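You operate a simulated robot arm through the tools that you are given. There is no shell and no other tool.

Carry out the task below with a simulated two-armed robot. There is one attempt and no reset: what you move stays moved.

JOB
Eject the green memory stick, rack it, shut the computer down, then switch off screen and desk strip.

The check looks at the end state, three seconds after you hand in, the way a careful person would. Anything else that was tipped, shoved, dropped, spilled or broken makes it a failure.

ROBOT AND FRAMES
Two 7-joint arms with two-finger parallel grippers on one trunk that stands fixed in place. Base frame: the origin is at the foot of the trunk, x ahead of it, y to its left, z up. Units: m, rad, N and s.
The left shoulder is at [0.05, 0.209, 0.996], the right one opposite. With the tool pointing down near the work surface each hand reaches from about 0.28 to 0.92 m from the base axis, measured 20 degrees to its own side. Payload 4.4 kg a hand.
The TCP of each hand is the grasp point between the finger pads, 0.023 m short of the fingertips. In the tool frame z runs along the fingers and y along their closing line. The gripper opens to 0.094 m. The fingers are 0.038 m wide and 0.01 m thick; the gripper's body (0.054 by 0.096 m) begins 0.039 m behind the TCP.
Orientation is told as [roll, pitch, yaw] about the base's x, y, z axes, in that order, counted from this pose: with the fingers straight down and closing along the base's y, the tool's x points along the base's -x, its y along +y and its z along -z.

CONTROLS
- The arms move only by the tool nudge_tool. It takes "left_plan", "right_plan" or both (then of equal length, played together; a hand with none holds still); each is a list of rows, each an object (a shift or turn left out is 0, a gripper value left out holds the last) with "travel": the shift along the tool's x, y, z in mm, a list of three; "rotation": the turn, a rotation vector about the tool's x, y, z in rad, a list of three. In form: [{"travel": [x, y, z], "rotation": [rx, ry, rz]}, ...]. A call has 1 to 20 rows; each row shifts and turns the commanded pose from where the row before left it, along the tool's axes as they then stand. "left_gripper" and "right_gripper" are, for a hand that has rows, the finger opening in mm, from 0 to 94, set as the call begins (left out, the last holds). Each row takes 0.2 s and may step no farther than 0.05 m and 0.15 rad from the row before; otherwise, or with a gripper value out of range, the whole call is refused. Where a pose cannot be reached the arm comes as near as it can. A force on the tool above 90 N (or 10 N above the force at the start of the call, whichever is more), or a blocked arm, ends the call early, and 0.2 s more pass. Each finger travels about 0.108 m/s and halts on what it meets, pressing with about 20 N; the grip force reading is that of the motor and also rises with nothing between the fingers. The clock runs only during rows and for 0.2 s after the last one: add rows that do not move to give the fingers time. It gives the time, the measured TCP pose, the force on the tool (base axes), the opening and the grip force at its end, in the units of the frame above (readings bear some noise), with the torque about the TCP (base axes, N m) and any sound that the robot's microphone picked up.
- Cameras (640 x 400 px; columns grow to the right, rows downward): "scene" is now at [0.1436, -0.0653, 1.1957]; the picture's right is [-0.56, -0.83, 0.00], its down [-0.11, 0.07, -0.99] and it looks along [0.82, -0.55, -0.13] (base axes); focal length 250 px, centre (320, 200). "left" rides on the left gripper at [0.086, -0.016, -0.075] in its tool frame; the picture's right is [0.18, 0.98, 0.00], its down [-0.58, 0.11, -0.81] and it looks along [-0.79, 0.15, 0.59] (tool axes); focal length 243 px, centre (320, 200). "right" rides on the right gripper at [0.086, 0.016, -0.075] in its tool frame; the picture's right is [-0.18, 0.98, 0.00], its down [-0.58, -0.11, -0.81] and it looks along [-0.79, -0.15, 0.59] (tool axes); focal length 243 px, centre (320, 200). There is no depth. A picture from a camera that has moved, and an enlarged one, comes with that camera's place and axes in the base frame and with its lens. The place of the scene camera against the robot may be out by one fixed shift of up to 0.025 m in any direction.
- grab_frame(camera): a new picture of that camera. No time passes.
- move_column(by): slides the trunk up (or, below 0, down) by that many m; the arms and the scene camera ride with it, the base frame stays. It gives what a move gives, with no picture.
- pan_tilt(pan, tilt): turns the head with the scene camera to pan (to the left, within 1.396 rad either way) and tilt (down, from -0.506 to 1.204), counted from straight ahead of the robot. It gives what a move gives.
- inspect(camera, box): a new picture of the part [left, top, right, bottom] of that camera's present view, enlarged. No time passes.
- finish_job(): hands the job in; it is judged then, once.

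Places have to be worked out from the pictures, the camera data and where the tool is seen. Open the grippers and draw the arms clear of the work before you hand the job in, unless the task says otherwise.

The tools are called after "Call:" by a JSON object that holds its "api" and its "payload". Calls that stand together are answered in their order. nudge_tool: Moves the arms, as the interface text tells. Its arguments: {"type":"object","properties":{"left_plan":{"type":"array","items":{"type":"object","properties":{"travel":{"type":"array","items":{"type":"number"}},"rotation":{"type":"array","items":{"type":"number"}}}}},"left_gripper":{"type":"number"},"right_plan":{"type":"array","items":{"type":"object","properties":{"travel":{"type":"array","items":{"type":"number"}},"rotation":{"type":"array","items":{"type":"number"}}}}},"right_gripper":{"type":"number"}},"required":[]} The other tools are called the same way: move_column (by) slides the trunk up or down; pan_tilt (pan, tilt) turns the head that bears the scene camera; grab_frame (camera) takes a picture; inspect (camera, box) takes an enlarged picture of a part of a camera's view; finish_job () hands the job in.

At the start:

```text
t: 0.0
left_eef_pos: [0.5103, -0.024, 1.2184]
left_ee_rot: [0.001, -0.001, -0.001]
left_contact_force: [0.3, 0.6, 0.0]
left_torque: [-0.01, 0.03, -0.02]
left_grip_width: 0.0939
left_finger_force: 0.0
right_eef_pos: [0.3421, -0.3794, 1.0325]
right_ee_rot: [0.0, 0.001, -0.002]
right_contact_force: [0.4, 0.9, 0.5]
right_torque: [0.0, 0.02, -0.02]
right_grip_width: 0.0941
right_finger_force: 0.0
trunk travel left (down, up): [-0.075, 0.488]
head pan, tilt: [-0.593, 0.131]
```

scene: 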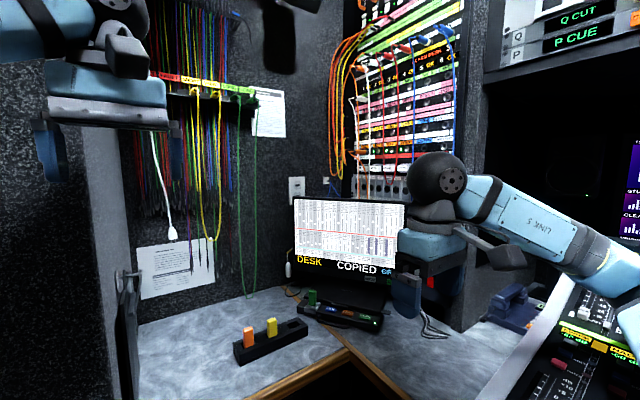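
right: 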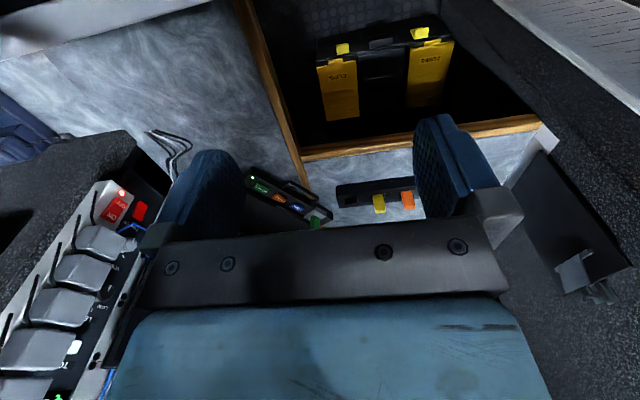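
left: 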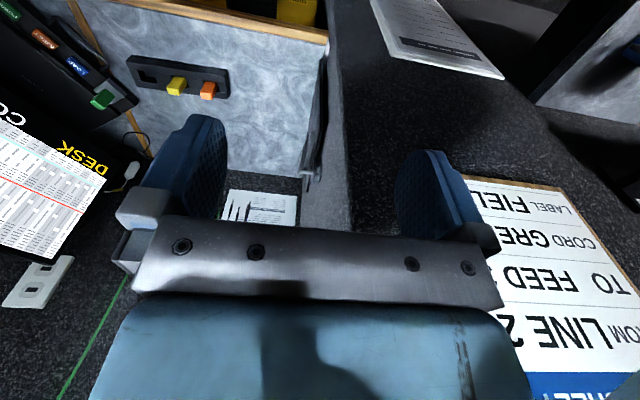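

I start by looking closer at the work area: the device with the green stick, the rack, the screen and the strip.

Call:
{"api": "inspect", "payload": {"camera": "scene", "box": [220, 180, 460, 380]}}

Call:
{"api": "inspect", "payload": {"camera": "right", "box": [0, 120, 340, 400]}}

Call:
{"api": "inspect", "payload": {"camera": "left", "box": [0, 0, 250, 320]}}

Call:
{"api": "inspect", "payload": {"camera": "right", "box": [200, 120, 440, 260]}}

```text
2.00 times, centred on (340, 280) of scene
camera zoom: at [0.1436, -0.0653, 1.1957], right [-0.56, -0.83, 0.0], down [-0.11, 0.07, -0.99], along [0.82, -0.55, -0.13], focal length 499 px, centre (280, 40)
```

zoom: 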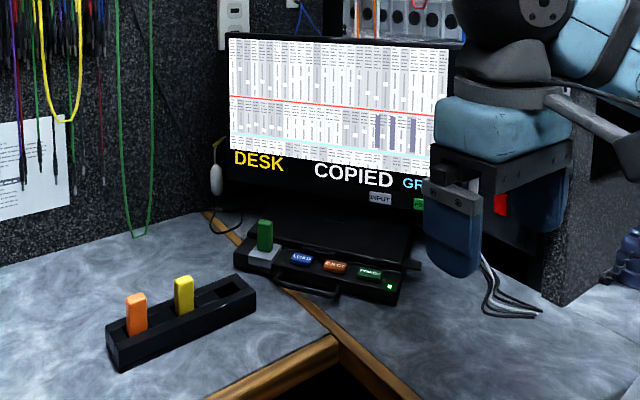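

```text
1.43 times, centred on (170, 260) of right
camera zoom: at [0.2562, -0.3634, 1.1076], right [0.19, 0.98, 0.0], down [0.58, -0.11, 0.81], along [0.79, -0.15, -0.59], focal length 347 px, centre (534, 114)
```

zoom: 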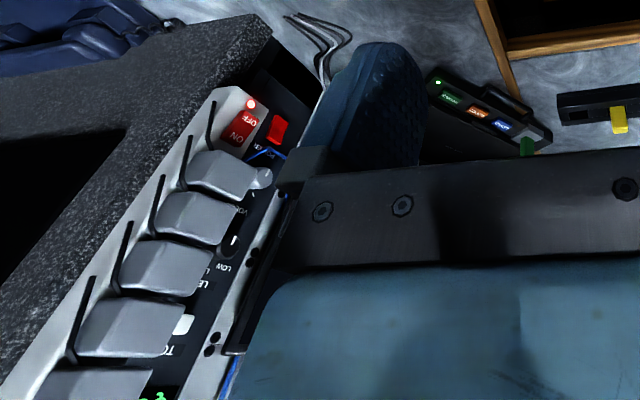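

```text
1.25 times, centred on (125, 160) of left
camera zoom: at [0.4246, -0.0417, 1.293], right [-0.18, 0.98, 0.0], down [0.58, 0.11, 0.81], along [0.79, 0.15, -0.59], focal length 303 px, centre (564, 250)
```

zoom: 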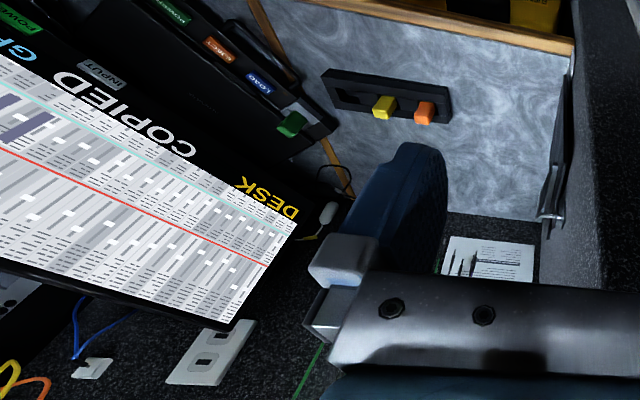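

```text
2.67 times, centred on (320, 190) of right
camera zoom: at [0.2562, -0.3634, 1.1076], right [0.19, 0.98, 0.0], down [0.58, -0.11, 0.81], along [0.79, -0.15, -0.59], focal length 647 px, centre (320, 227)
```

zoom: 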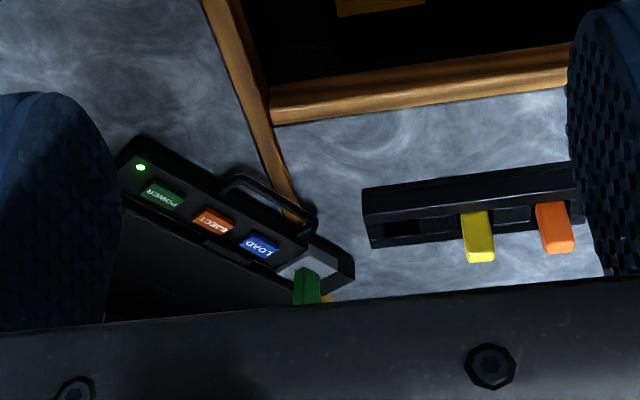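

The green stick sits in a black deck with LOAD/EJECT/POWER buttons; the rack is nearer and to the left. I turn the head down and right to see the rest of the area.

Call:
{"api": "pan_tilt", "payload": {"pan": -0.6, "tilt": 0.6}}

Call:
{"api": "grab_frame", "payload": {"camera": "scene"}}

Call:
{"api": "pan_tilt", "payload": {"pan": -1.1, "tilt": 0.4}}

Call:
{"api": "grab_frame", "payload": {"camera": "scene"}}

Call:
{"api": "pan_tilt", "payload": {"pan": 0.2, "tilt": 0.4}}

Call:
{"api": "grab_frame", "payload": {"camera": "scene"}}

```text
t: 0.9
left_eef_pos: [0.5111, -0.0246, 1.2172]
left_ee_rot: [0.001, 0.0, 0.0]
left_contact_force: [-0.8, -0.4, -0.4]
left_torque: [0.0, 0.03, -0.01]
left_grip_width: 0.0941
left_finger_force: 0.0
right_eef_pos: [0.3426, -0.38, 1.0326]
right_ee_rot: [0.0, 0.0, -0.001]
right_contact_force: [-0.5, -0.1, -0.3]
right_torque: [0.0, -0.02, 0.01]
right_grip_width: 0.0939
right_finger_force: 0.0
trunk travel left (down, up): [-0.075, 0.488]
head pan, tilt: [-0.6, 0.6]
```

```text
taken
camera scene: at [0.1398, -0.0636, 1.1525], right [-0.57, -0.82, 0.0], down [-0.47, 0.32, -0.83], along [0.68, -0.47, -0.56], focal length 250 px, centre (320, 200)
```

scene: 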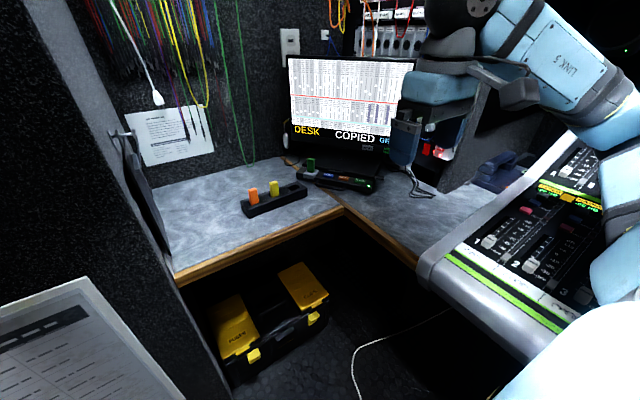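

```text
t: 1.8
left_eef_pos: [0.5107, -0.0249, 1.2184]
left_ee_rot: [-0.001, -0.001, -0.001]
left_contact_force: [0.7, -0.4, -0.8]
left_torque: [0.0, -0.03, 0.0]
left_grip_width: 0.0942
left_finger_force: 0.1
right_eef_pos: [0.3424, -0.3793, 1.0337]
right_ee_rot: [0.001, 0.001, -0.002]
right_contact_force: [-0.3, -0.4, -0.2]
right_torque: [0.01, 0.02, 0.01]
right_grip_width: 0.0938
right_finger_force: 0.0
trunk travel left (down, up): [-0.075, 0.488]
head pan, tilt: [-1.1, 0.4]
```

```text
taken
camera scene: at [0.109, -0.0961, 1.1707], right [-0.89, -0.45, 0.0], down [-0.18, 0.35, -0.92], along [0.42, -0.82, -0.39], focal length 250 px, centre (320, 200)
```

scene: 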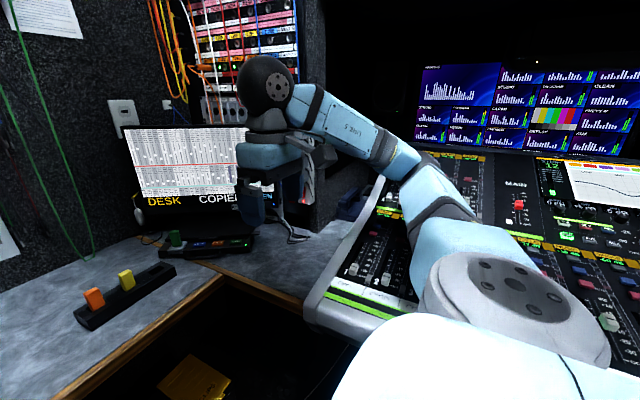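

```text
t: 3.3
left_eef_pos: [0.5111, -0.0246, 1.2184]
left_ee_rot: [0.001, 0.003, 0.0]
left_contact_force: [0.1, 0.8, 0.0]
left_torque: [-0.02, 0.02, -0.02]
left_grip_width: 0.0943
left_finger_force: 0.1
right_eef_pos: [0.3423, -0.3795, 1.0327]
right_ee_rot: [0.0, -0.001, -0.002]
right_contact_force: [0.2, 0.0, 0.6]
right_torque: [0.0, 0.0, 0.01]
right_grip_width: 0.094
right_finger_force: 0.0
trunk travel left (down, up): [-0.075, 0.488]
head pan, tilt: [0.201, 0.4]
```

```text
taken
camera scene: at [0.1577, 0.0047, 1.1707], right [0.2, -0.98, 0.0], down [-0.38, -0.08, -0.92], along [0.9, 0.18, -0.39], focal length 250 px, centre (320, 200)
```

scene: 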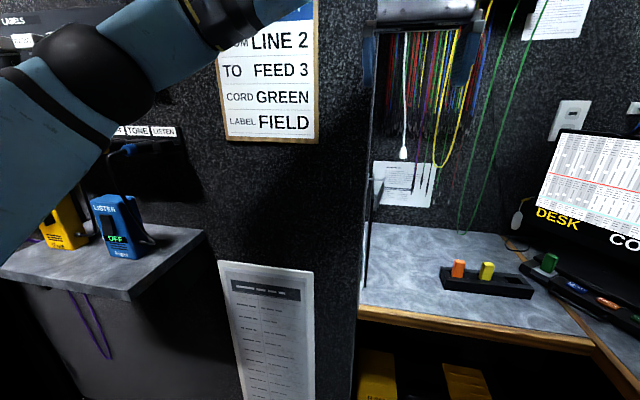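

There are notices posted; I read them since they may describe the shutdown procedure.

Call:
{"api": "inspect", "payload": {"camera": "scene", "box": [210, 255, 330, 400]}}

Call:
{"api": "inspect", "payload": {"camera": "scene", "box": [360, 150, 450, 220]}}

Call:
{"api": "pan_tilt", "payload": {"pan": 0.1, "tilt": 0.9}}

Call:
{"api": "grab_frame", "payload": {"camera": "scene"}}

```text
2.76 times, centred on (270, 328) of scene
camera zoom: at [0.1577, 0.0047, 1.1707], right [0.2, -0.98, 0.0], down [-0.38, -0.08, -0.92], along [0.9, 0.18, -0.39], focal length 689 px, centre (458, -152)
```

zoom: 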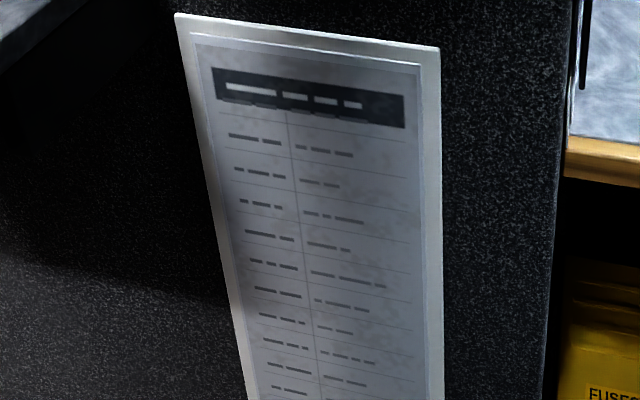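

```text
5.71 times, centred on (405, 185) of scene
camera zoom: at [0.1577, 0.0047, 1.1707], right [0.2, -0.98, 0.0], down [-0.38, -0.08, -0.92], along [0.9, 0.18, -0.39], focal length 1427 px, centre (-166, 286)
```

zoom: 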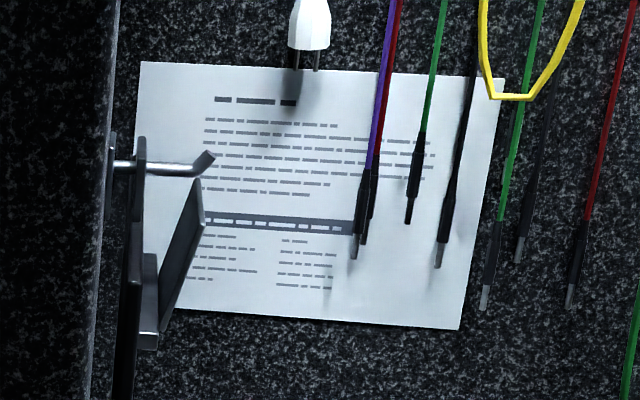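

```text
t: 4.2
left_eef_pos: [0.511, -0.0246, 1.2171]
left_ee_rot: [-0.001, 0.0, 0.0]
left_contact_force: [0.4, 0.1, -0.3]
left_torque: [-0.01, 0.01, 0.03]
left_grip_width: 0.0939
left_finger_force: 0.1
right_eef_pos: [0.3419, -0.3793, 1.0324]
right_ee_rot: [0.001, 0.001, -0.002]
right_contact_force: [-0.2, 0.3, -0.2]
right_torque: [0.01, -0.02, -0.03]
right_grip_width: 0.094
right_finger_force: 0.0
trunk travel left (down, up): [-0.075, 0.488]
head pan, tilt: [0.099, 0.901]
```

```text
taken
camera scene: at [0.1421, -0.0061, 1.1277], right [0.1, -1.0, 0.0], down [-0.78, -0.08, -0.62], along [0.62, 0.06, -0.78], focal length 250 px, centre (320, 200)
```

scene: 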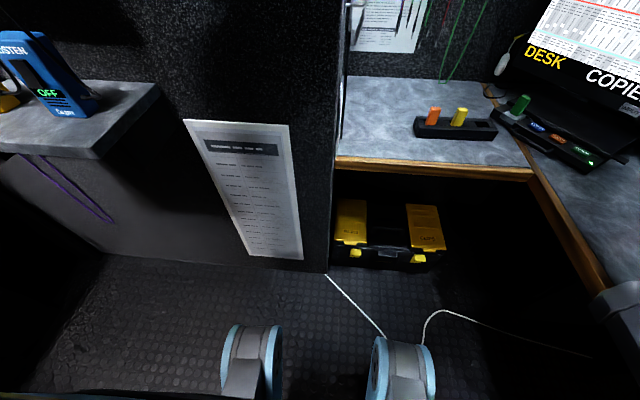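

The notices are only dummy text. Now I zoom on the strip with the red switch seen by the right hand camera.

Call:
{"api": "inspect", "payload": {"camera": "right", "box": [0, 160, 200, 400]}}

Call:
{"api": "inspect", "payload": {"camera": "right", "box": [80, 160, 180, 240]}}

Call:
{"api": "pan_tilt", "payload": {"pan": -0.75, "tilt": 0.3}}

Call:
{"api": "inspect", "payload": {"camera": "scene", "box": [190, 80, 440, 300]}}

```text
1.67 times, centred on (100, 280) of right
camera zoom: at [0.2562, -0.3634, 1.1076], right [0.19, 0.98, 0.0], down [0.58, -0.11, 0.81], along [0.79, -0.15, -0.59], focal length 404 px, centre (687, 67)
```

zoom: 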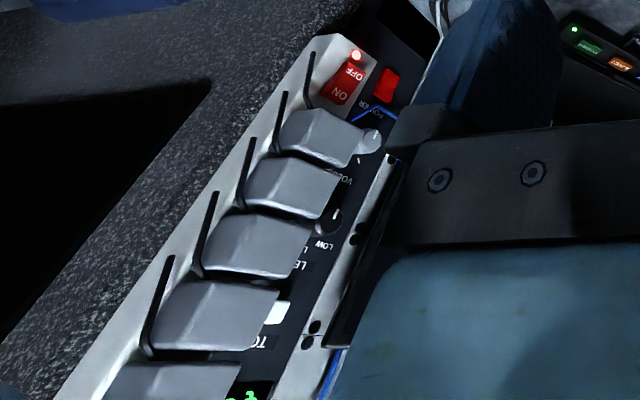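

```text
5.00 times, centred on (130, 200) of right
camera zoom: at [0.2562, -0.3634, 1.1076], right [0.19, 0.98, 0.0], down [0.58, -0.11, 0.81], along [0.79, -0.15, -0.59], focal length 1213 px, centre (1270, 200)
```

zoom: 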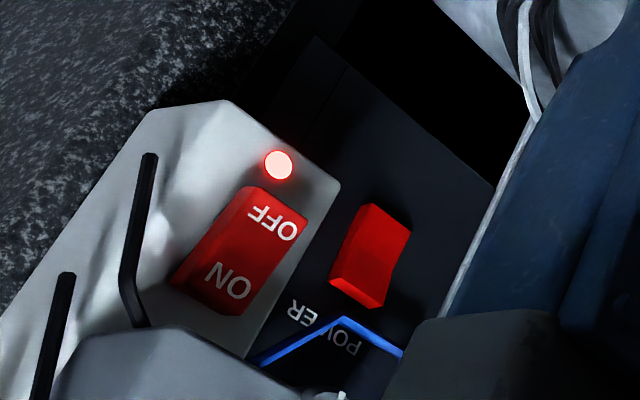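

```text
t: 5.4
left_eef_pos: [0.5115, -0.026, 1.2184]
left_ee_rot: [0.001, -0.001, 0.0]
left_contact_force: [-0.4, -0.1, 0.2]
left_torque: [-0.02, 0.0, 0.0]
left_grip_width: 0.094
left_finger_force: 0.1
right_eef_pos: [0.3428, -0.3792, 1.0318]
right_ee_rot: [-0.001, 0.001, -0.002]
right_contact_force: [0.1, 0.3, -0.1]
right_torque: [-0.01, -0.01, -0.01]
right_grip_width: 0.0939
right_finger_force: 0.1
trunk travel left (down, up): [-0.075, 0.488]
head pan, tilt: [-0.75, 0.3]
```

```text
1.82 times, centred on (315, 190) of scene
camera zoom: at [0.1352, -0.0773, 1.1799], right [-0.68, -0.73, 0.0], down [-0.22, 0.2, -0.96], along [0.7, -0.65, -0.3], focal length 454 px, centre (329, 218)
```

zoom: 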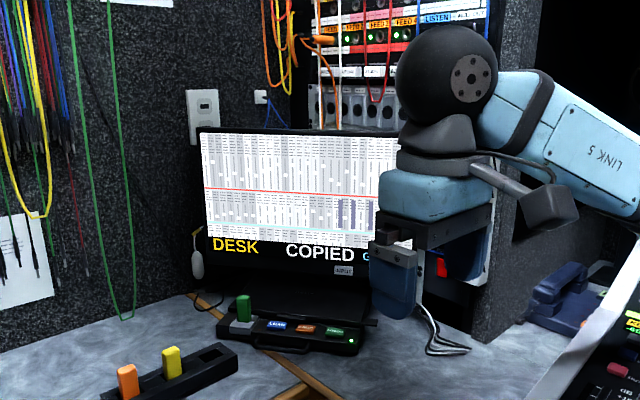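

The red OFF/ON rocker with lit lamp is on the grey outlet strip; a different red "POWER" rocker is beside it on another unit. I raise the right hand to clear the scene camera's view of it.

Call:
{"api": "nudge_tool", "payload": {"right_plan": [{"travel": [0, 0, -45]}, {"travel": [0, 0, -45]}, {"travel": [0, 0, -45]}, {"travel": [0, 0, -45]}, {"travel": [0, 0, -45]}]}}

Call:
{"api": "grab_frame", "payload": {"camera": "scene"}}

Call:
{"api": "grab_frame", "payload": {"camera": "right"}}

```text
t: 6.6
left_eef_pos: [0.5111, -0.0234, 1.2169]
left_ee_rot: [-0.002, 0.002, 0.0]
left_contact_force: [-0.4, 0.4, 0.1]
left_torque: [0.0, 0.0, -0.01]
left_grip_width: 0.0942
left_finger_force: 0.1
right_eef_pos: [0.3495, -0.3707, 1.2526]
right_ee_rot: [-0.001, -0.002, -0.001]
right_contact_force: [-0.9, 0.3, -0.2]
right_torque: [-0.01, 0.04, 0.0]
right_grip_width: 0.0941
right_finger_force: 0.0
right hand out of reach, approached as far as the arm can: row 5
trunk travel left (down, up): [-0.075, 0.488]
head pan, tilt: [-0.75, 0.3]
```

```text
taken
camera scene: at [0.1358, -0.0763, 1.1798], right [-0.68, -0.73, 0.0], down [-0.22, 0.2, -0.96], along [0.7, -0.65, -0.3], focal length 250 px, centre (320, 200)
```

scene: 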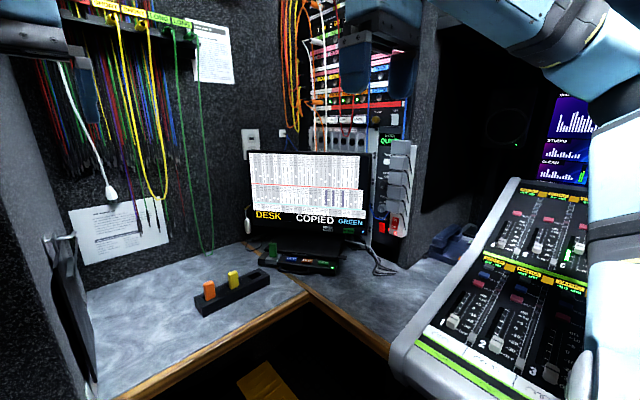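

```text
taken
camera right: at [0.2623, -0.3549, 1.3274], right [0.19, 0.98, 0.0], down [0.58, -0.11, 0.81], along [0.79, -0.15, -0.59], focal length 243 px, centre (320, 200)
```

right: 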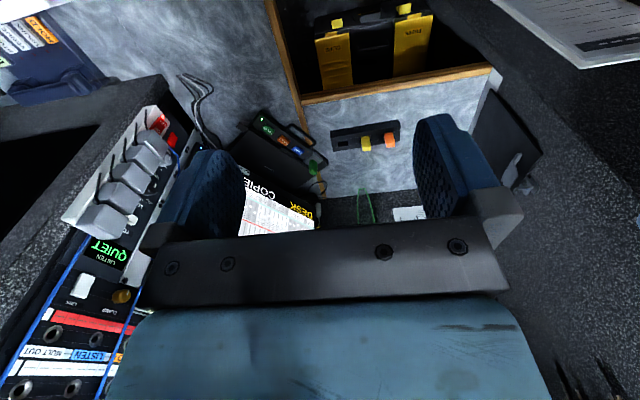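

Call:
{"api": "inspect", "payload": {"camera": "scene", "box": [310, 80, 450, 280]}}

Call:
{"api": "inspect", "payload": {"camera": "scene", "box": [230, 140, 390, 280]}}

Call:
{"api": "inspect", "payload": {"camera": "scene", "box": [180, 220, 340, 320]}}

Call:
{"api": "inspect", "payload": {"camera": "right", "box": [0, 80, 220, 300]}}

Call:
{"api": "inspect", "payload": {"camera": "right", "box": [220, 80, 420, 220]}}

```text
2.00 times, centred on (380, 180) of scene
camera zoom: at [0.1358, -0.0763, 1.1798], right [-0.68, -0.73, 0.0], down [-0.22, 0.2, -0.96], along [0.7, -0.65, -0.3], focal length 499 px, centre (200, 240)
```

zoom: 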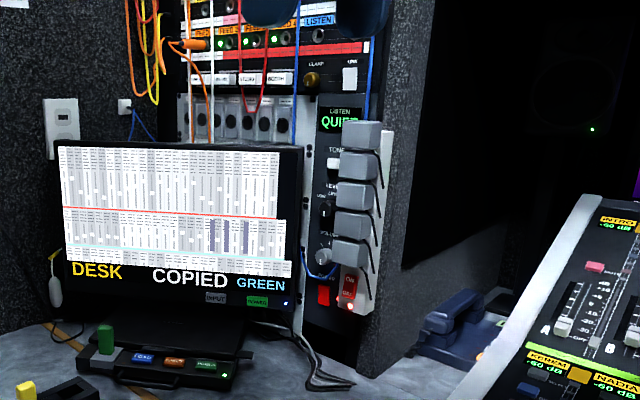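

```text
2.86 times, centred on (310, 210) of scene
camera zoom: at [0.1358, -0.0763, 1.1798], right [-0.68, -0.73, 0.0], down [-0.22, 0.2, -0.96], along [0.7, -0.65, -0.3], focal length 713 px, centre (349, 171)
```

zoom: 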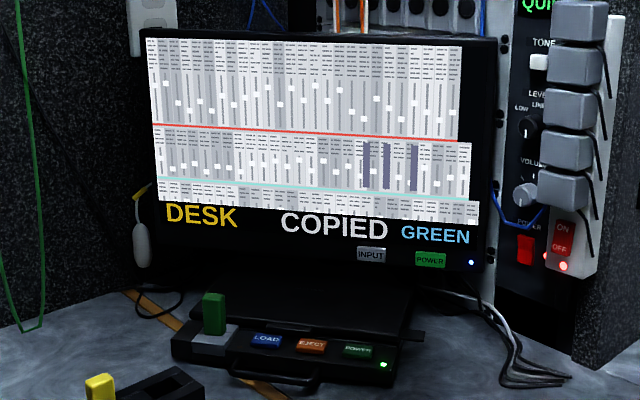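

```text
4.00 times, centred on (260, 270) of scene
camera zoom: at [0.1358, -0.0763, 1.1798], right [-0.68, -0.73, 0.0], down [-0.22, 0.2, -0.96], along [0.7, -0.65, -0.3], focal length 999 px, centre (560, -80)
```

zoom: 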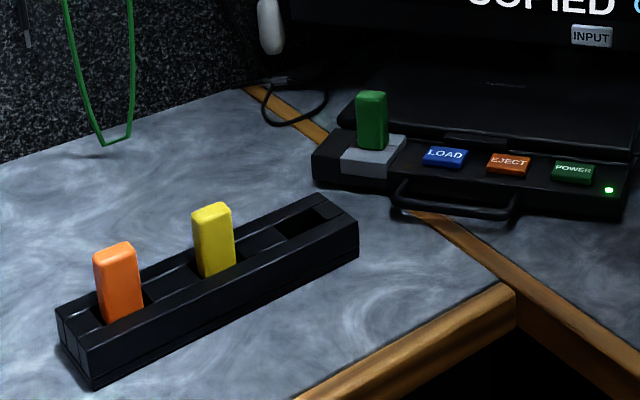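

```text
1.82 times, centred on (110, 190) of right
camera zoom: at [0.2623, -0.3549, 1.3274], right [0.19, 0.98, 0.0], down [0.58, -0.11, 0.81], along [0.79, -0.15, -0.59], focal length 441 px, centre (702, 218)
```

zoom: 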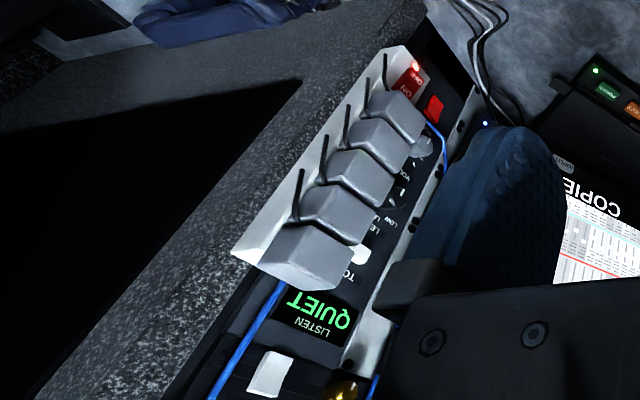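

```text
2.86 times, centred on (320, 150) of right
camera zoom: at [0.2623, -0.3549, 1.3274], right [0.19, 0.98, 0.0], down [0.58, -0.11, 0.81], along [0.79, -0.15, -0.59], focal length 693 px, centre (320, 343)
```

zoom: 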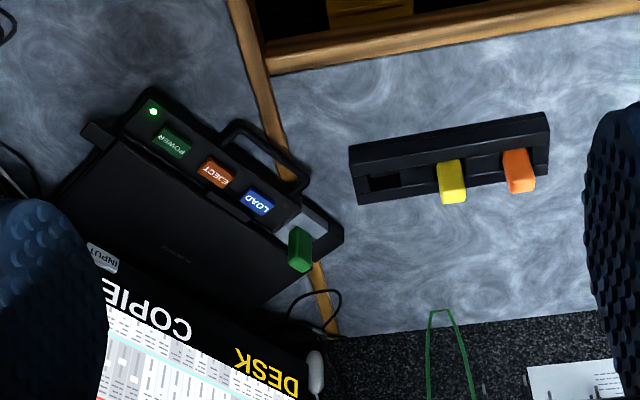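

Triangulating from the two right-camera views: deck LED ≈(0.644,-0.597,0.730), POWER ≈(0.681,-0.590), EJECT ≈(0.726,-0.557), LOAD ≈(0.776,-0.524), green stick ≈(0.83,-0.487), empty rack slot ≈(0.779,-0.379,0.73), strip lamp ≈(0.528,-0.780,0.838). I bring the right hand above and in front of the deck for a closer look, yawing to line up with the button row.

Call:
{"api": "nudge_tool", "payload": {"right_plan": [{"travel": [-40, -15, 35]}, {"travel": [-40, -15, 35]}, {"travel": [-40, -15, 35]}, {"travel": [-40, -15, 35]}, {"travel": [-40, -15, 35]}, {"travel": [-40, -15, 25]}, {"rotation": [0, 0, 0.137]}, {"rotation": [0, 0, 0.137]}, {"rotation": [0, 0, 0.137]}, {"rotation": [0, 0, 0.137]}, {"rotation": [0, 0, 0.137]}, {"rotation": [0, 0, 0.137]}, {"rotation": [0, 0, 0.138]}], "right_gripper": 94}}

Call:
{"api": "grab_frame", "payload": {"camera": "right"}}

Call:
{"api": "grab_frame", "payload": {"camera": "scene"}}

```text
refused: row 1 steps farther than a row can; nothing moved
```

```text
taken
camera right: at [0.2623, -0.3549, 1.3274], right [0.19, 0.98, 0.0], down [0.58, -0.11, 0.81], along [0.79, -0.15, -0.59], focal length 243 px, centre (320, 200)
```

right: 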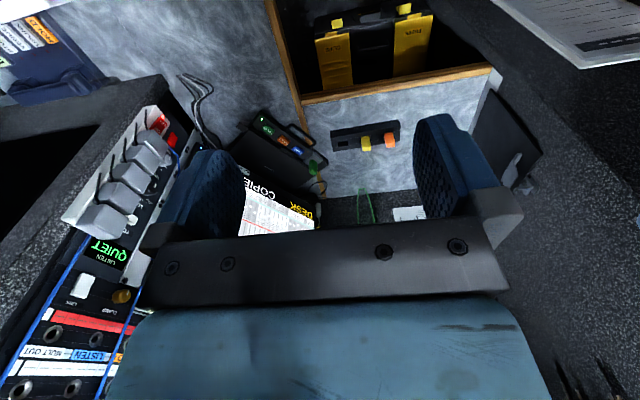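

```text
taken
camera scene: at [0.1358, -0.0763, 1.1798], right [-0.68, -0.73, 0.0], down [-0.22, 0.2, -0.96], along [0.7, -0.65, -0.3], focal length 250 px, centre (320, 200)
```

scene: 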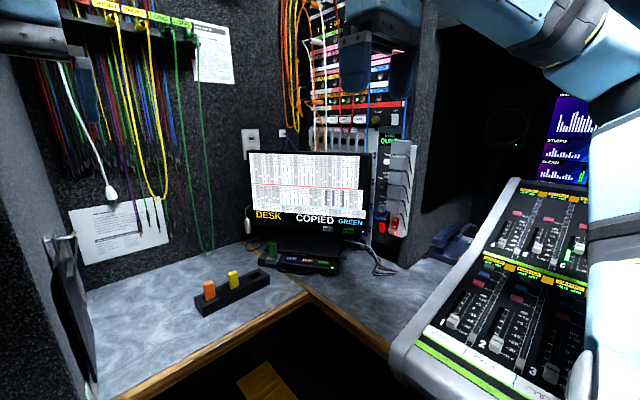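

The rows were just over the 50 mm step; I repeat with smaller steps.

Call:
{"api": "nudge_tool", "payload": {"right_plan": [{"travel": [-36, -13, 28]}, {"travel": [-36, -13, 28]}, {"travel": [-36, -13, 28]}, {"travel": [-36, -13, 28]}, {"travel": [-36, -13, 28]}, {"travel": [-36, -13, 28]}, {"travel": [-36, -13, 28]}, {"rotation": [0, 0, 0.137]}, {"rotation": [0, 0, 0.137]}, {"rotation": [0, 0, 0.137]}, {"rotation": [0, 0, 0.137]}, {"rotation": [0, 0, 0.137]}, {"rotation": [0, 0, 0.137]}, {"rotation": [0, 0, 0.138]}], "right_gripper": 94}}

Call:
{"api": "grab_frame", "payload": {"camera": "right"}}

Call:
{"api": "grab_frame", "payload": {"camera": "scene"}}

```text
t: 9.6
left_eef_pos: [0.5104, -0.0233, 1.2189]
left_ee_rot: [0.002, 0.001, 0.0]
left_contact_force: [0.7, 0.0, -0.1]
left_torque: [0.02, 0.0, 0.0]
left_grip_width: 0.094
left_finger_force: 0.1
right_eef_pos: [0.5997, -0.4642, 1.0555]
right_ee_rot: [0.0, 0.0, -0.964]
right_contact_force: [-1.1, 0.0, 0.8]
right_torque: [0.01, 0.01, -0.01]
right_grip_width: 0.0938
right_finger_force: 0.0
trunk travel left (down, up): [-0.075, 0.488]
head pan, tilt: [-0.75, 0.3]
```

```text
taken
camera right: at [0.5643, -0.3836, 1.1308], right [0.91, 0.41, 0.0], down [0.24, -0.54, 0.81], along [0.33, -0.74, -0.59], focal length 243 px, centre (320, 200)
```

right: 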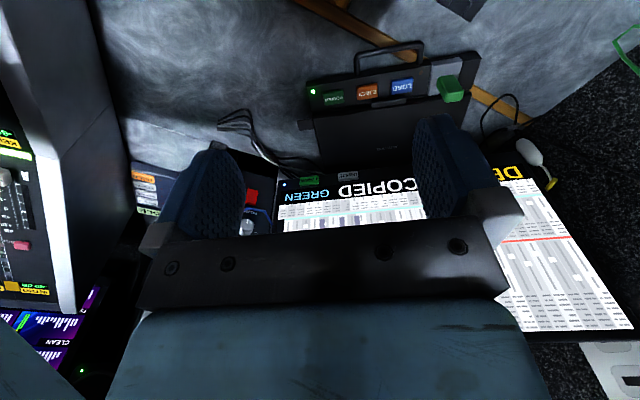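

```text
taken
camera scene: at [0.1351, -0.0773, 1.18], right [-0.68, -0.73, 0.0], down [-0.22, 0.2, -0.96], along [0.7, -0.65, -0.3], focal length 250 px, centre (320, 200)
```

scene: 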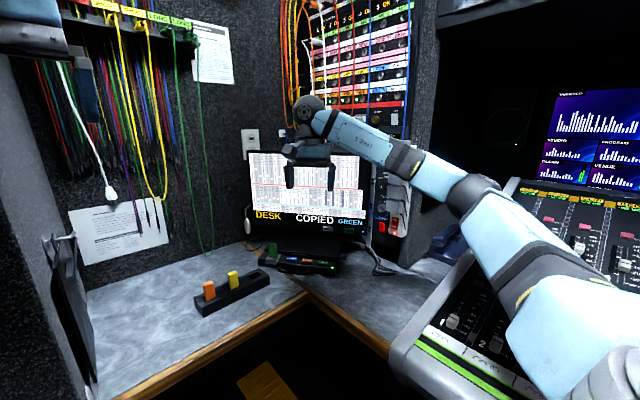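

Call:
{"api": "inspect", "payload": {"camera": "right", "box": [280, 30, 500, 210]}}

Call:
{"api": "inspect", "payload": {"camera": "right", "box": [400, 50, 500, 130]}}

```text
2.22 times, centred on (390, 120) of right
camera zoom: at [0.5643, -0.3836, 1.1308], right [0.91, 0.41, 0.0], down [0.24, -0.54, 0.81], along [0.33, -0.74, -0.59], focal length 539 px, centre (164, 378)
```

zoom: 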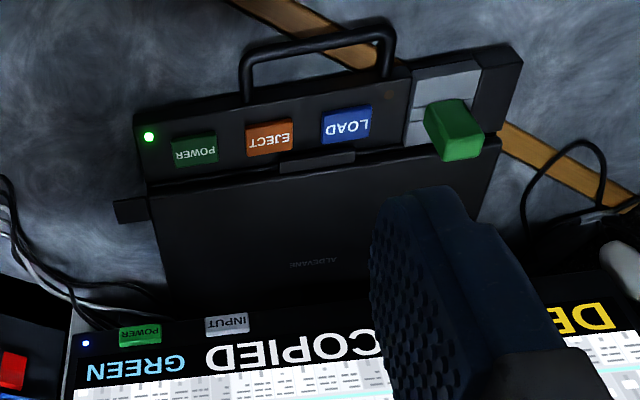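

```text
5.00 times, centred on (450, 90) of right
camera zoom: at [0.5643, -0.3836, 1.1308], right [0.91, 0.41, 0.0], down [0.24, -0.54, 0.81], along [0.33, -0.74, -0.59], focal length 1213 px, centre (-330, 750)
```

zoom: 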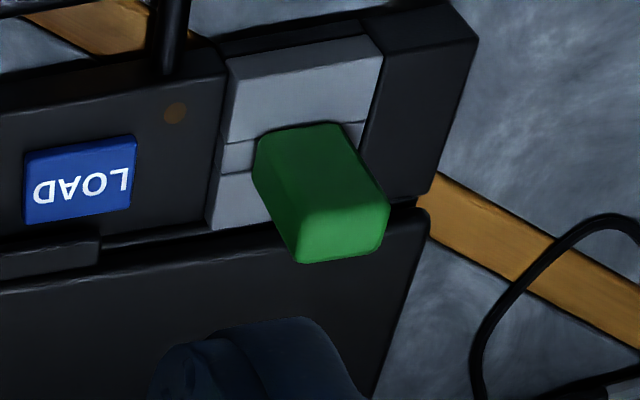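

Refined: EJECT (0.728,-0.556,~0.735), stick centre ≈(0.834,-0.486) with top ≈0.783, screen POWER ≈(0.698,-0.738,0.803). I close the right fingers and come above EJECT at a safe height.

Call:
{"api": "nudge_tool", "payload": {"right_plan": [{"travel": [-28, 10, 30]}, {"travel": [-28, 10, 30]}, {"travel": [-28, 10, 30]}, {"travel": [-28, 10, 30]}, {"travel": [-28, 10, 30]}, {"travel": [-8.5, 3.1, 40]}, {"travel": [0, 0, 30]}, {"travel": [0, 0, 15]}, {"travel": [0, 0, 0]}], "right_gripper": 0}}

Call:
{"api": "grab_frame", "payload": {"camera": "right"}}

Call:
{"api": "inspect", "payload": {"camera": "scene", "box": [180, 180, 400, 320]}}

```text
t: 11.6
left_eef_pos: [0.5102, -0.0249, 1.2182]
left_ee_rot: [-0.002, 0.0, -0.001]
left_contact_force: [0.5, -0.2, 0.8]
left_torque: [-0.03, 0.0, -0.01]
left_grip_width: 0.094
left_finger_force: 0.0
right_eef_pos: [0.7276, -0.5553, 0.8208]
right_ee_rot: [0.0, 0.0, -0.961]
right_contact_force: [0.6, 0.9, 0.1]
right_torque: [-0.01, -0.03, 0.01]
right_grip_width: 0.0
right_finger_force: 20.0
trunk travel left (down, up): [-0.075, 0.488]
head pan, tilt: [-0.75, 0.3]
```

```text
taken
camera right: at [0.6917, -0.4756, 0.8955], right [0.91, 0.41, 0.0], down [0.24, -0.54, 0.81], along [0.33, -0.74, -0.59], focal length 243 px, centre (320, 200)
```

right: 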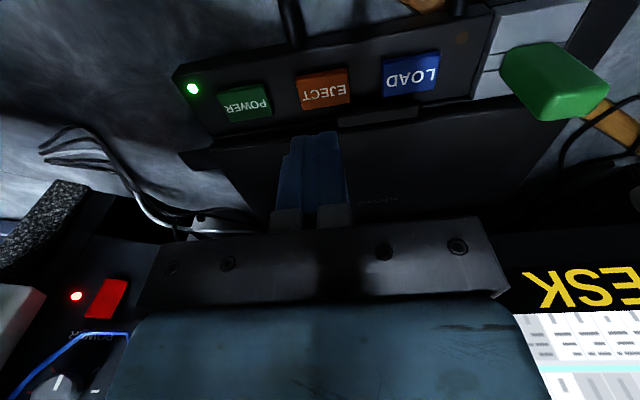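

```text
2.86 times, centred on (290, 250) of scene
camera zoom: at [0.1351, -0.0772, 1.18], right [-0.68, -0.73, 0.0], down [-0.22, 0.2, -0.96], along [0.7, -0.65, -0.3], focal length 713 px, centre (406, 57)
```

zoom: 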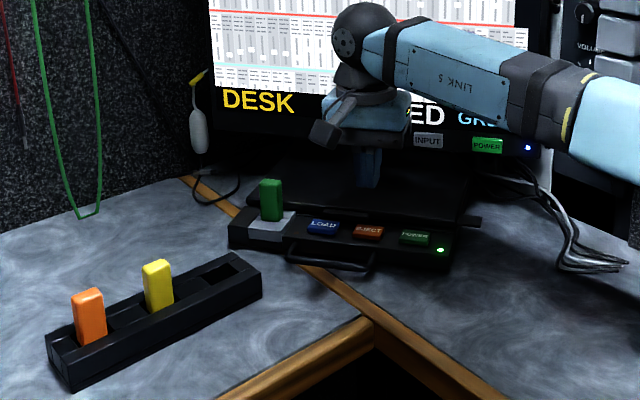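

Fingertips are above EJECT; triangulated button top z≈0.738, tip at ≈0.798. Descend 54 mm, then small steps watching the force.

Call:
{"api": "nudge_tool", "payload": {"right_plan": [{"travel": [0, 2, 25]}, {"travel": [0, 0, 20]}, {"travel": [0, 0, 7]}, {"travel": [0, 0, 2]}, {"travel": [0, 0, 0]}]}}

Call:
{"api": "grab_frame", "payload": {"camera": "right"}}

Call:
{"api": "inspect", "payload": {"camera": "scene", "box": [240, 220, 360, 300]}}

```text
t: 12.8
left_eef_pos: [0.5105, -0.0259, 1.2177]
left_ee_rot: [-0.001, 0.0, -0.002]
left_contact_force: [-0.7, 0.0, -0.3]
left_torque: [-0.02, 0.0, 0.03]
left_grip_width: 0.0939
left_finger_force: 0.2
right_eef_pos: [0.7309, -0.5544, 0.7653]
right_ee_rot: [0.001, 0.001, -0.962]
right_contact_force: [-0.2, -0.4, 0.3]
right_torque: [0.0, -0.01, 0.02]
right_grip_width: 0.0001
right_finger_force: 19.9
trunk travel left (down, up): [-0.075, 0.488]
head pan, tilt: [-0.75, 0.3]
```

```text
taken
camera right: at [0.6941, -0.4744, 0.8414], right [0.91, 0.41, 0.0], down [0.24, -0.54, 0.81], along [0.33, -0.74, -0.59], focal length 243 px, centre (320, 200)
```

right: 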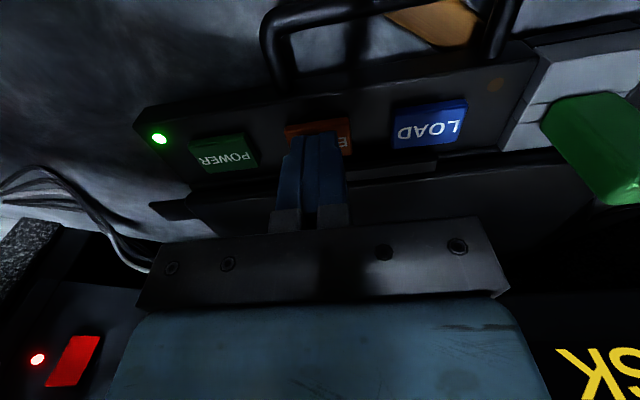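

```text
5.00 times, centred on (300, 260) of scene
camera zoom: at [0.1352, -0.0773, 1.1799], right [-0.68, -0.73, 0.0], down [-0.22, 0.2, -0.96], along [0.7, -0.65, -0.3], focal length 1248 px, centre (420, -100)
```

zoom: 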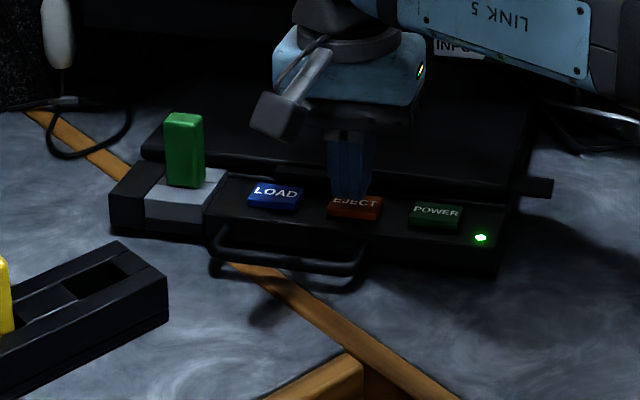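

Tip is 4 mm above EJECT, but the fingers' rear edge is close to the lid behind; I shift 7 mm toward the front and then press in 2 mm steps.

Call:
{"api": "nudge_tool", "payload": {"right_plan": [{"travel": [7, -2, 0]}, {"travel": [0, 0, 2]}, {"travel": [0, 0, 2]}, {"travel": [0, 0, 0]}]}}

Call:
{"api": "grab_frame", "payload": {"camera": "right"}}

```text
t: 13.8
left_eef_pos: [0.5104, -0.0237, 1.2179]
left_ee_rot: [0.0, 0.002, -0.001]
left_contact_force: [-0.3, 0.2, -0.5]
left_torque: [0.02, -0.02, 0.0]
left_grip_width: 0.094
left_finger_force: 0.0
right_eef_pos: [0.7242, -0.5493, 0.7621]
right_ee_rot: [-0.002, 0.001, -0.961]
right_contact_force: [-0.1, -0.3, 0.2]
right_torque: [0.01, 0.02, 0.02]
right_grip_width: 0.0
right_finger_force: 20.0
trunk travel left (down, up): [-0.075, 0.488]
head pan, tilt: [-0.75, 0.3]
```

```text
taken
camera right: at [0.6888, -0.4701, 0.8376], right [0.91, 0.41, 0.0], down [0.24, -0.54, 0.81], along [0.33, -0.74, -0.59], focal length 243 px, centre (320, 200)
```

right: 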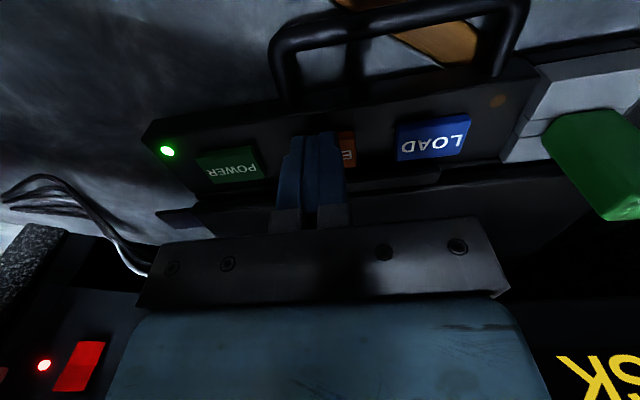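

Still no contact with tip at 0.739; continue down in 1.5 mm steps.

Call:
{"api": "nudge_tool", "payload": {"right_plan": [{"travel": [0, 1, 1.5]}, {"travel": [0, 0, 1.5]}, {"travel": [0, 0, 0]}]}}

Call:
{"api": "nudge_tool", "payload": {"right_plan": [{"travel": [0, 0, 1.5]}, {"travel": [0, 0, 0]}]}}

```text
t: 14.6
left_eef_pos: [0.5118, -0.0254, 1.2184]
left_ee_rot: [0.001, 0.0, 0.0]
left_contact_force: [0.3, 0.1, 0.1]
left_torque: [0.0, 0.0, -0.01]
left_grip_width: 0.0942
left_finger_force: 0.1
right_eef_pos: [0.726, -0.5501, 0.7597]
right_ee_rot: [0.001, -0.001, -0.96]
right_contact_force: [0.6, -0.4, 0.4]
right_torque: [0.01, -0.02, 0.01]
right_grip_width: 0.0003
right_finger_force: 19.8
trunk travel left (down, up): [-0.075, 0.488]
head pan, tilt: [-0.75, 0.3]
```

```text
t: 15.2
left_eef_pos: [0.5102, -0.0241, 1.2171]
left_ee_rot: [-0.001, 0.001, -0.001]
left_contact_force: [0.0, 0.3, 0.2]
left_torque: [0.02, 0.01, -0.02]
left_grip_width: 0.0939
left_finger_force: 0.1
right_eef_pos: [0.7262, -0.5494, 0.7603]
right_ee_rot: [0.001, 0.0, -0.961]
right_contact_force: [-0.2, 0.5, -0.6]
right_torque: [-0.01, -0.03, -0.02]
right_grip_width: 0.0001
right_finger_force: 20.0
trunk travel left (down, up): [-0.075, 0.488]
head pan, tilt: [-0.75, 0.3]
```

Call:
{"api": "nudge_tool", "payload": {"right_plan": [{"travel": [0, 0, 2]}, {"travel": [0, 0, 0]}]}}

Call:
{"api": "inspect", "payload": {"camera": "scene", "box": [240, 220, 360, 300]}}

```text
t: 15.8
left_eef_pos: [0.511, -0.0253, 1.2178]
left_ee_rot: [0.001, -0.001, 0.0]
left_contact_force: [-0.1, 0.4, 0.6]
left_torque: [0.01, 0.0, 0.02]
left_grip_width: 0.094
left_finger_force: 0.0
right_eef_pos: [0.7256, -0.549, 0.7572]
right_ee_rot: [0.0, 0.0, -0.961]
right_contact_force: [0.8, -0.3, 0.1]
right_torque: [0.0, -0.02, 0.0]
right_grip_width: 0.0
right_finger_force: 19.9
trunk travel left (down, up): [-0.075, 0.488]
head pan, tilt: [-0.75, 0.3]
```

```text
5.00 times, centred on (300, 260) of scene
camera zoom: at [0.1351, -0.0773, 1.18], right [-0.68, -0.73, 0.0], down [-0.22, 0.2, -0.96], along [0.7, -0.65, -0.3], focal length 1248 px, centre (420, -100)
```

zoom: 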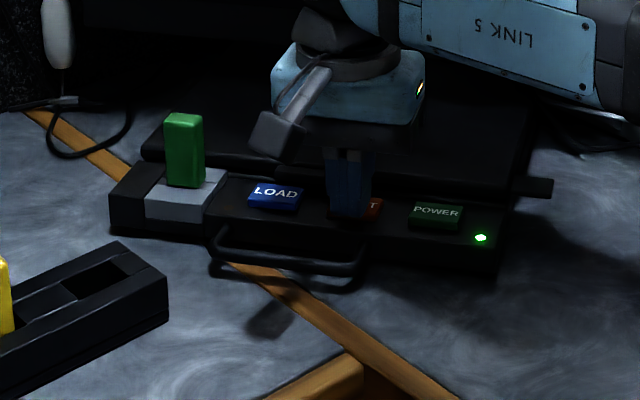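

No contact yet (tip ≈0.734); continue down gently.

Call:
{"api": "nudge_tool", "payload": {"right_plan": [{"travel": [0, 0, 1.5]}, {"travel": [0, 0, 0]}]}}

Call:
{"api": "nudge_tool", "payload": {"right_plan": [{"travel": [0, 0, 1.5]}, {"travel": [0, 0, 0]}]}}

Call:
{"api": "grab_frame", "payload": {"camera": "right"}}

```text
t: 16.4
left_eef_pos: [0.5108, -0.0245, 1.2181]
left_ee_rot: [0.0, -0.001, 0.001]
left_contact_force: [0.1, 0.6, 0.8]
left_torque: [0.01, 0.03, 0.01]
left_grip_width: 0.0938
left_finger_force: 0.0
right_eef_pos: [0.7245, -0.5491, 0.7557]
right_ee_rot: [0.0, 0.0, -0.961]
right_contact_force: [1.4, 0.2, 1.3]
right_torque: [-0.06, -0.02, -0.02]
right_grip_width: 0.0
right_finger_force: 20.1
trunk travel left (down, up): [-0.075, 0.488]
head pan, tilt: [-0.75, 0.3]
heard: click
```

```text
t: 17.0
left_eef_pos: [0.5097, -0.0244, 1.2188]
left_ee_rot: [-0.001, 0.001, 0.0]
left_contact_force: [0.7, 0.1, -0.1]
left_torque: [-0.01, 0.0, -0.06]
left_grip_width: 0.0938
left_finger_force: 0.0
right_eef_pos: [0.725, -0.5477, 0.7534]
right_ee_rot: [0.0, 0.0, -0.962]
right_contact_force: [-1.7, 0.1, 2.5]
right_torque: [-0.01, 0.02, 0.02]
right_grip_width: 0.0001
right_finger_force: 20.2
trunk travel left (down, up): [-0.075, 0.488]
head pan, tilt: [-0.75, 0.3]
```

```text
taken
camera right: at [0.6889, -0.4689, 0.8287], right [0.91, 0.41, 0.0], down [0.24, -0.54, 0.81], along [0.33, -0.74, -0.59], focal length 243 px, centre (320, 200)
```

right: 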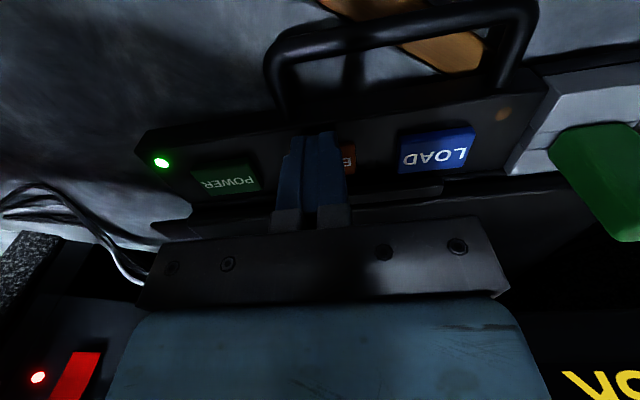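

A click was heard. I back off upward and look at the result (stick, LED, screen).

Call:
{"api": "nudge_tool", "payload": {"right_plan": [{"travel": [0, 0, -15]}, {"travel": [0, 0, -40]}, {"travel": [20, -20, -40]}, {"travel": [40, 0, -25]}, {"travel": [0, 0, 0]}], "right_gripper": 0}}

Call:
{"api": "grab_frame", "payload": {"camera": "right"}}

Call:
{"api": "inspect", "payload": {"camera": "scene", "box": [180, 180, 400, 320]}}

Call:
{"api": "inspect", "payload": {"camera": "scene", "box": [240, 140, 380, 240]}}

```text
t: 18.2
left_eef_pos: [0.5098, -0.026, 1.2179]
left_ee_rot: [-0.001, 0.0, 0.0]
left_contact_force: [-1.0, -0.3, -0.4]
left_torque: [0.01, -0.01, -0.04]
left_grip_width: 0.094
left_finger_force: 0.0
right_eef_pos: [0.6757, -0.511, 0.8685]
right_ee_rot: [0.0, 0.001, -0.962]
right_contact_force: [-0.9, -0.7, 0.2]
right_torque: [0.01, 0.01, 0.02]
right_grip_width: 0.0
right_finger_force: 20.2
trunk travel left (down, up): [-0.075, 0.488]
head pan, tilt: [-0.75, 0.3]
```

```text
taken
camera right: at [0.6387, -0.4303, 0.9434], right [0.91, 0.41, 0.0], down [0.24, -0.54, 0.81], along [0.33, -0.74, -0.59], focal length 243 px, centre (320, 200)
```

right: 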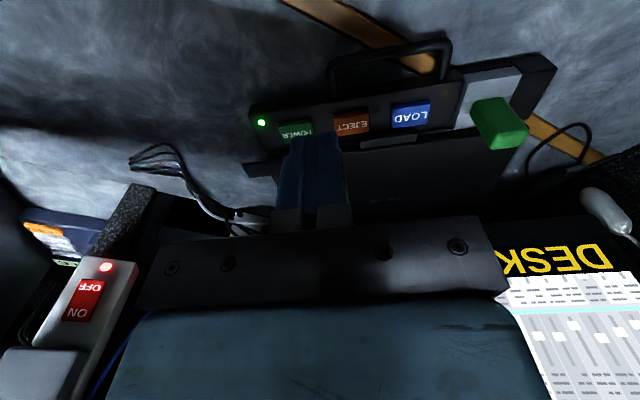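

```text
2.86 times, centred on (290, 250) of scene
camera zoom: at [0.1353, -0.0775, 1.1799], right [-0.68, -0.73, 0.0], down [-0.22, 0.2, -0.96], along [0.7, -0.65, -0.3], focal length 713 px, centre (406, 57)
```

zoom: 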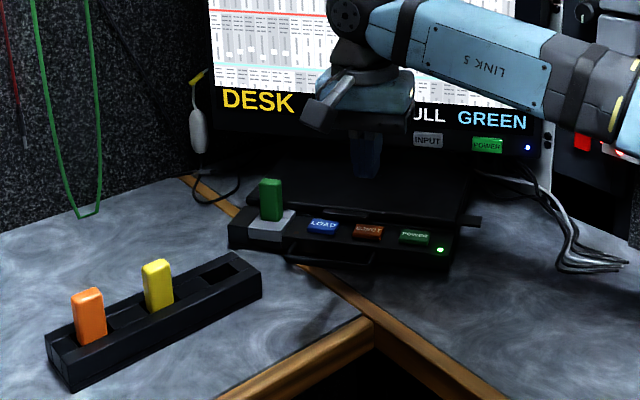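

```text
4.00 times, centred on (310, 190) of scene
camera zoom: at [0.1353, -0.0775, 1.1799], right [-0.68, -0.73, 0.0], down [-0.22, 0.2, -0.96], along [0.7, -0.65, -0.3], focal length 999 px, centre (360, 240)
```

zoom: 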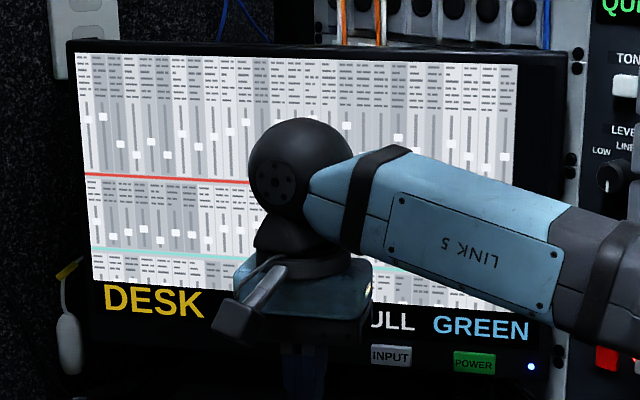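

The screen now reads "PULL GREEN", so eject worked. I look closer at the stick for an accurate grasp.

Call:
{"api": "inspect", "payload": {"camera": "right", "box": [440, 50, 580, 170]}}

Call:
{"api": "inspect", "payload": {"camera": "scene", "box": [190, 230, 300, 310]}}

```text
3.33 times, centred on (510, 110) of right
camera zoom: at [0.6387, -0.4303, 0.9434], right [0.91, 0.41, 0.0], down [0.24, -0.54, 0.81], along [0.33, -0.74, -0.59], focal length 809 px, centre (-313, 500)
```

zoom: 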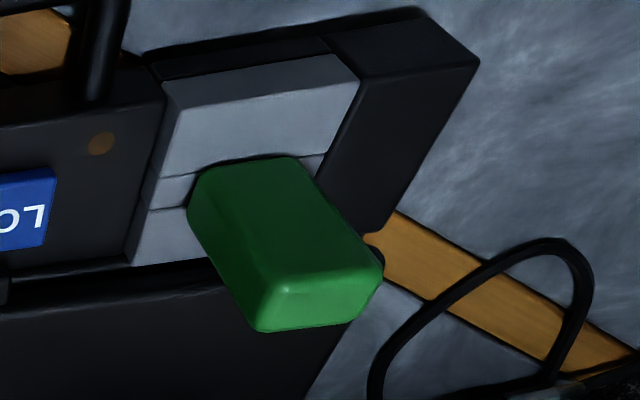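

```text
5.00 times, centred on (245, 270) of scene
camera zoom: at [0.1353, -0.0775, 1.1799], right [-0.68, -0.73, 0.0], down [-0.22, 0.2, -0.96], along [0.7, -0.65, -0.3], focal length 1248 px, centre (695, -150)
```

zoom: 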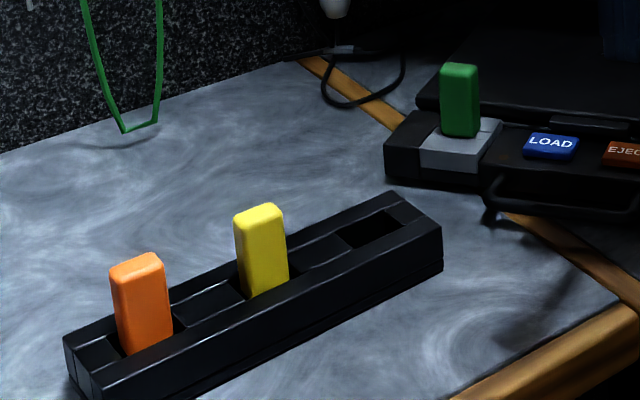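

Stick top ≈(0.8365,-0.487,0.781), about 29 mm wide along the row. I open to 58 mm and move over it at safe height.

Call:
{"api": "nudge_tool", "payload": {"right_plan": [{"travel": [-18, 36.3, 0]}, {"travel": [-18, 36.3, 0]}, {"travel": [-18, 36.3, 0]}, {"travel": [-18, 36.3, 0]}, {"travel": [0, 0, 0]}], "right_gripper": 58}}

Call:
{"api": "grab_frame", "payload": {"camera": "right"}}

Call:
{"api": "inspect", "payload": {"camera": "scene", "box": [190, 180, 360, 310]}}

```text
t: 19.4
left_eef_pos: [0.5107, -0.0256, 1.2186]
left_ee_rot: [-0.001, -0.001, -0.001]
left_contact_force: [-0.4, 0.2, 0.1]
left_torque: [0.03, 0.01, 0.02]
left_grip_width: 0.094
left_finger_force: 0.0
right_eef_pos: [0.835, -0.4875, 0.8715]
right_ee_rot: [-0.002, -0.001, -0.96]
right_contact_force: [0.0, 0.5, -1.1]
right_torque: [-0.03, -0.01, 0.0]
right_grip_width: 0.0581
right_finger_force: 0.1
trunk travel left (down, up): [-0.075, 0.488]
head pan, tilt: [-0.75, 0.3]
```

```text
taken
camera right: at [0.7983, -0.4072, 0.9461], right [0.91, 0.41, 0.0], down [0.24, -0.54, 0.81], along [0.33, -0.73, -0.59], focal length 243 px, centre (320, 200)
```

right: 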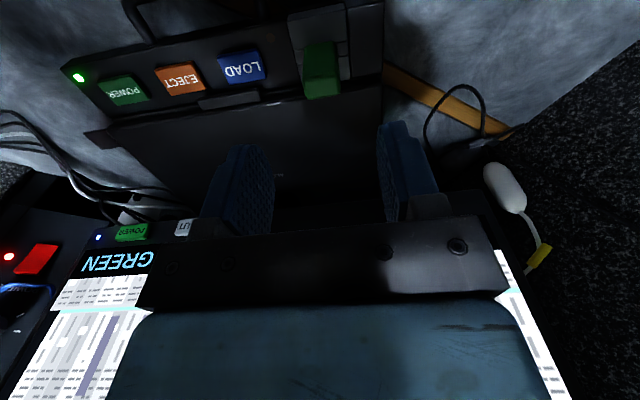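

```text
3.08 times, centred on (275, 245) of scene
camera zoom: at [0.1351, -0.0778, 1.1799], right [-0.68, -0.73, 0.0], down [-0.22, 0.2, -0.96], along [0.7, -0.65, -0.3], focal length 768 px, centre (458, 62)
```

zoom: 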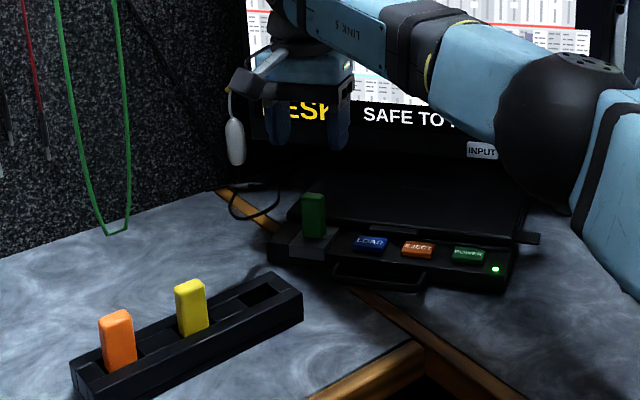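

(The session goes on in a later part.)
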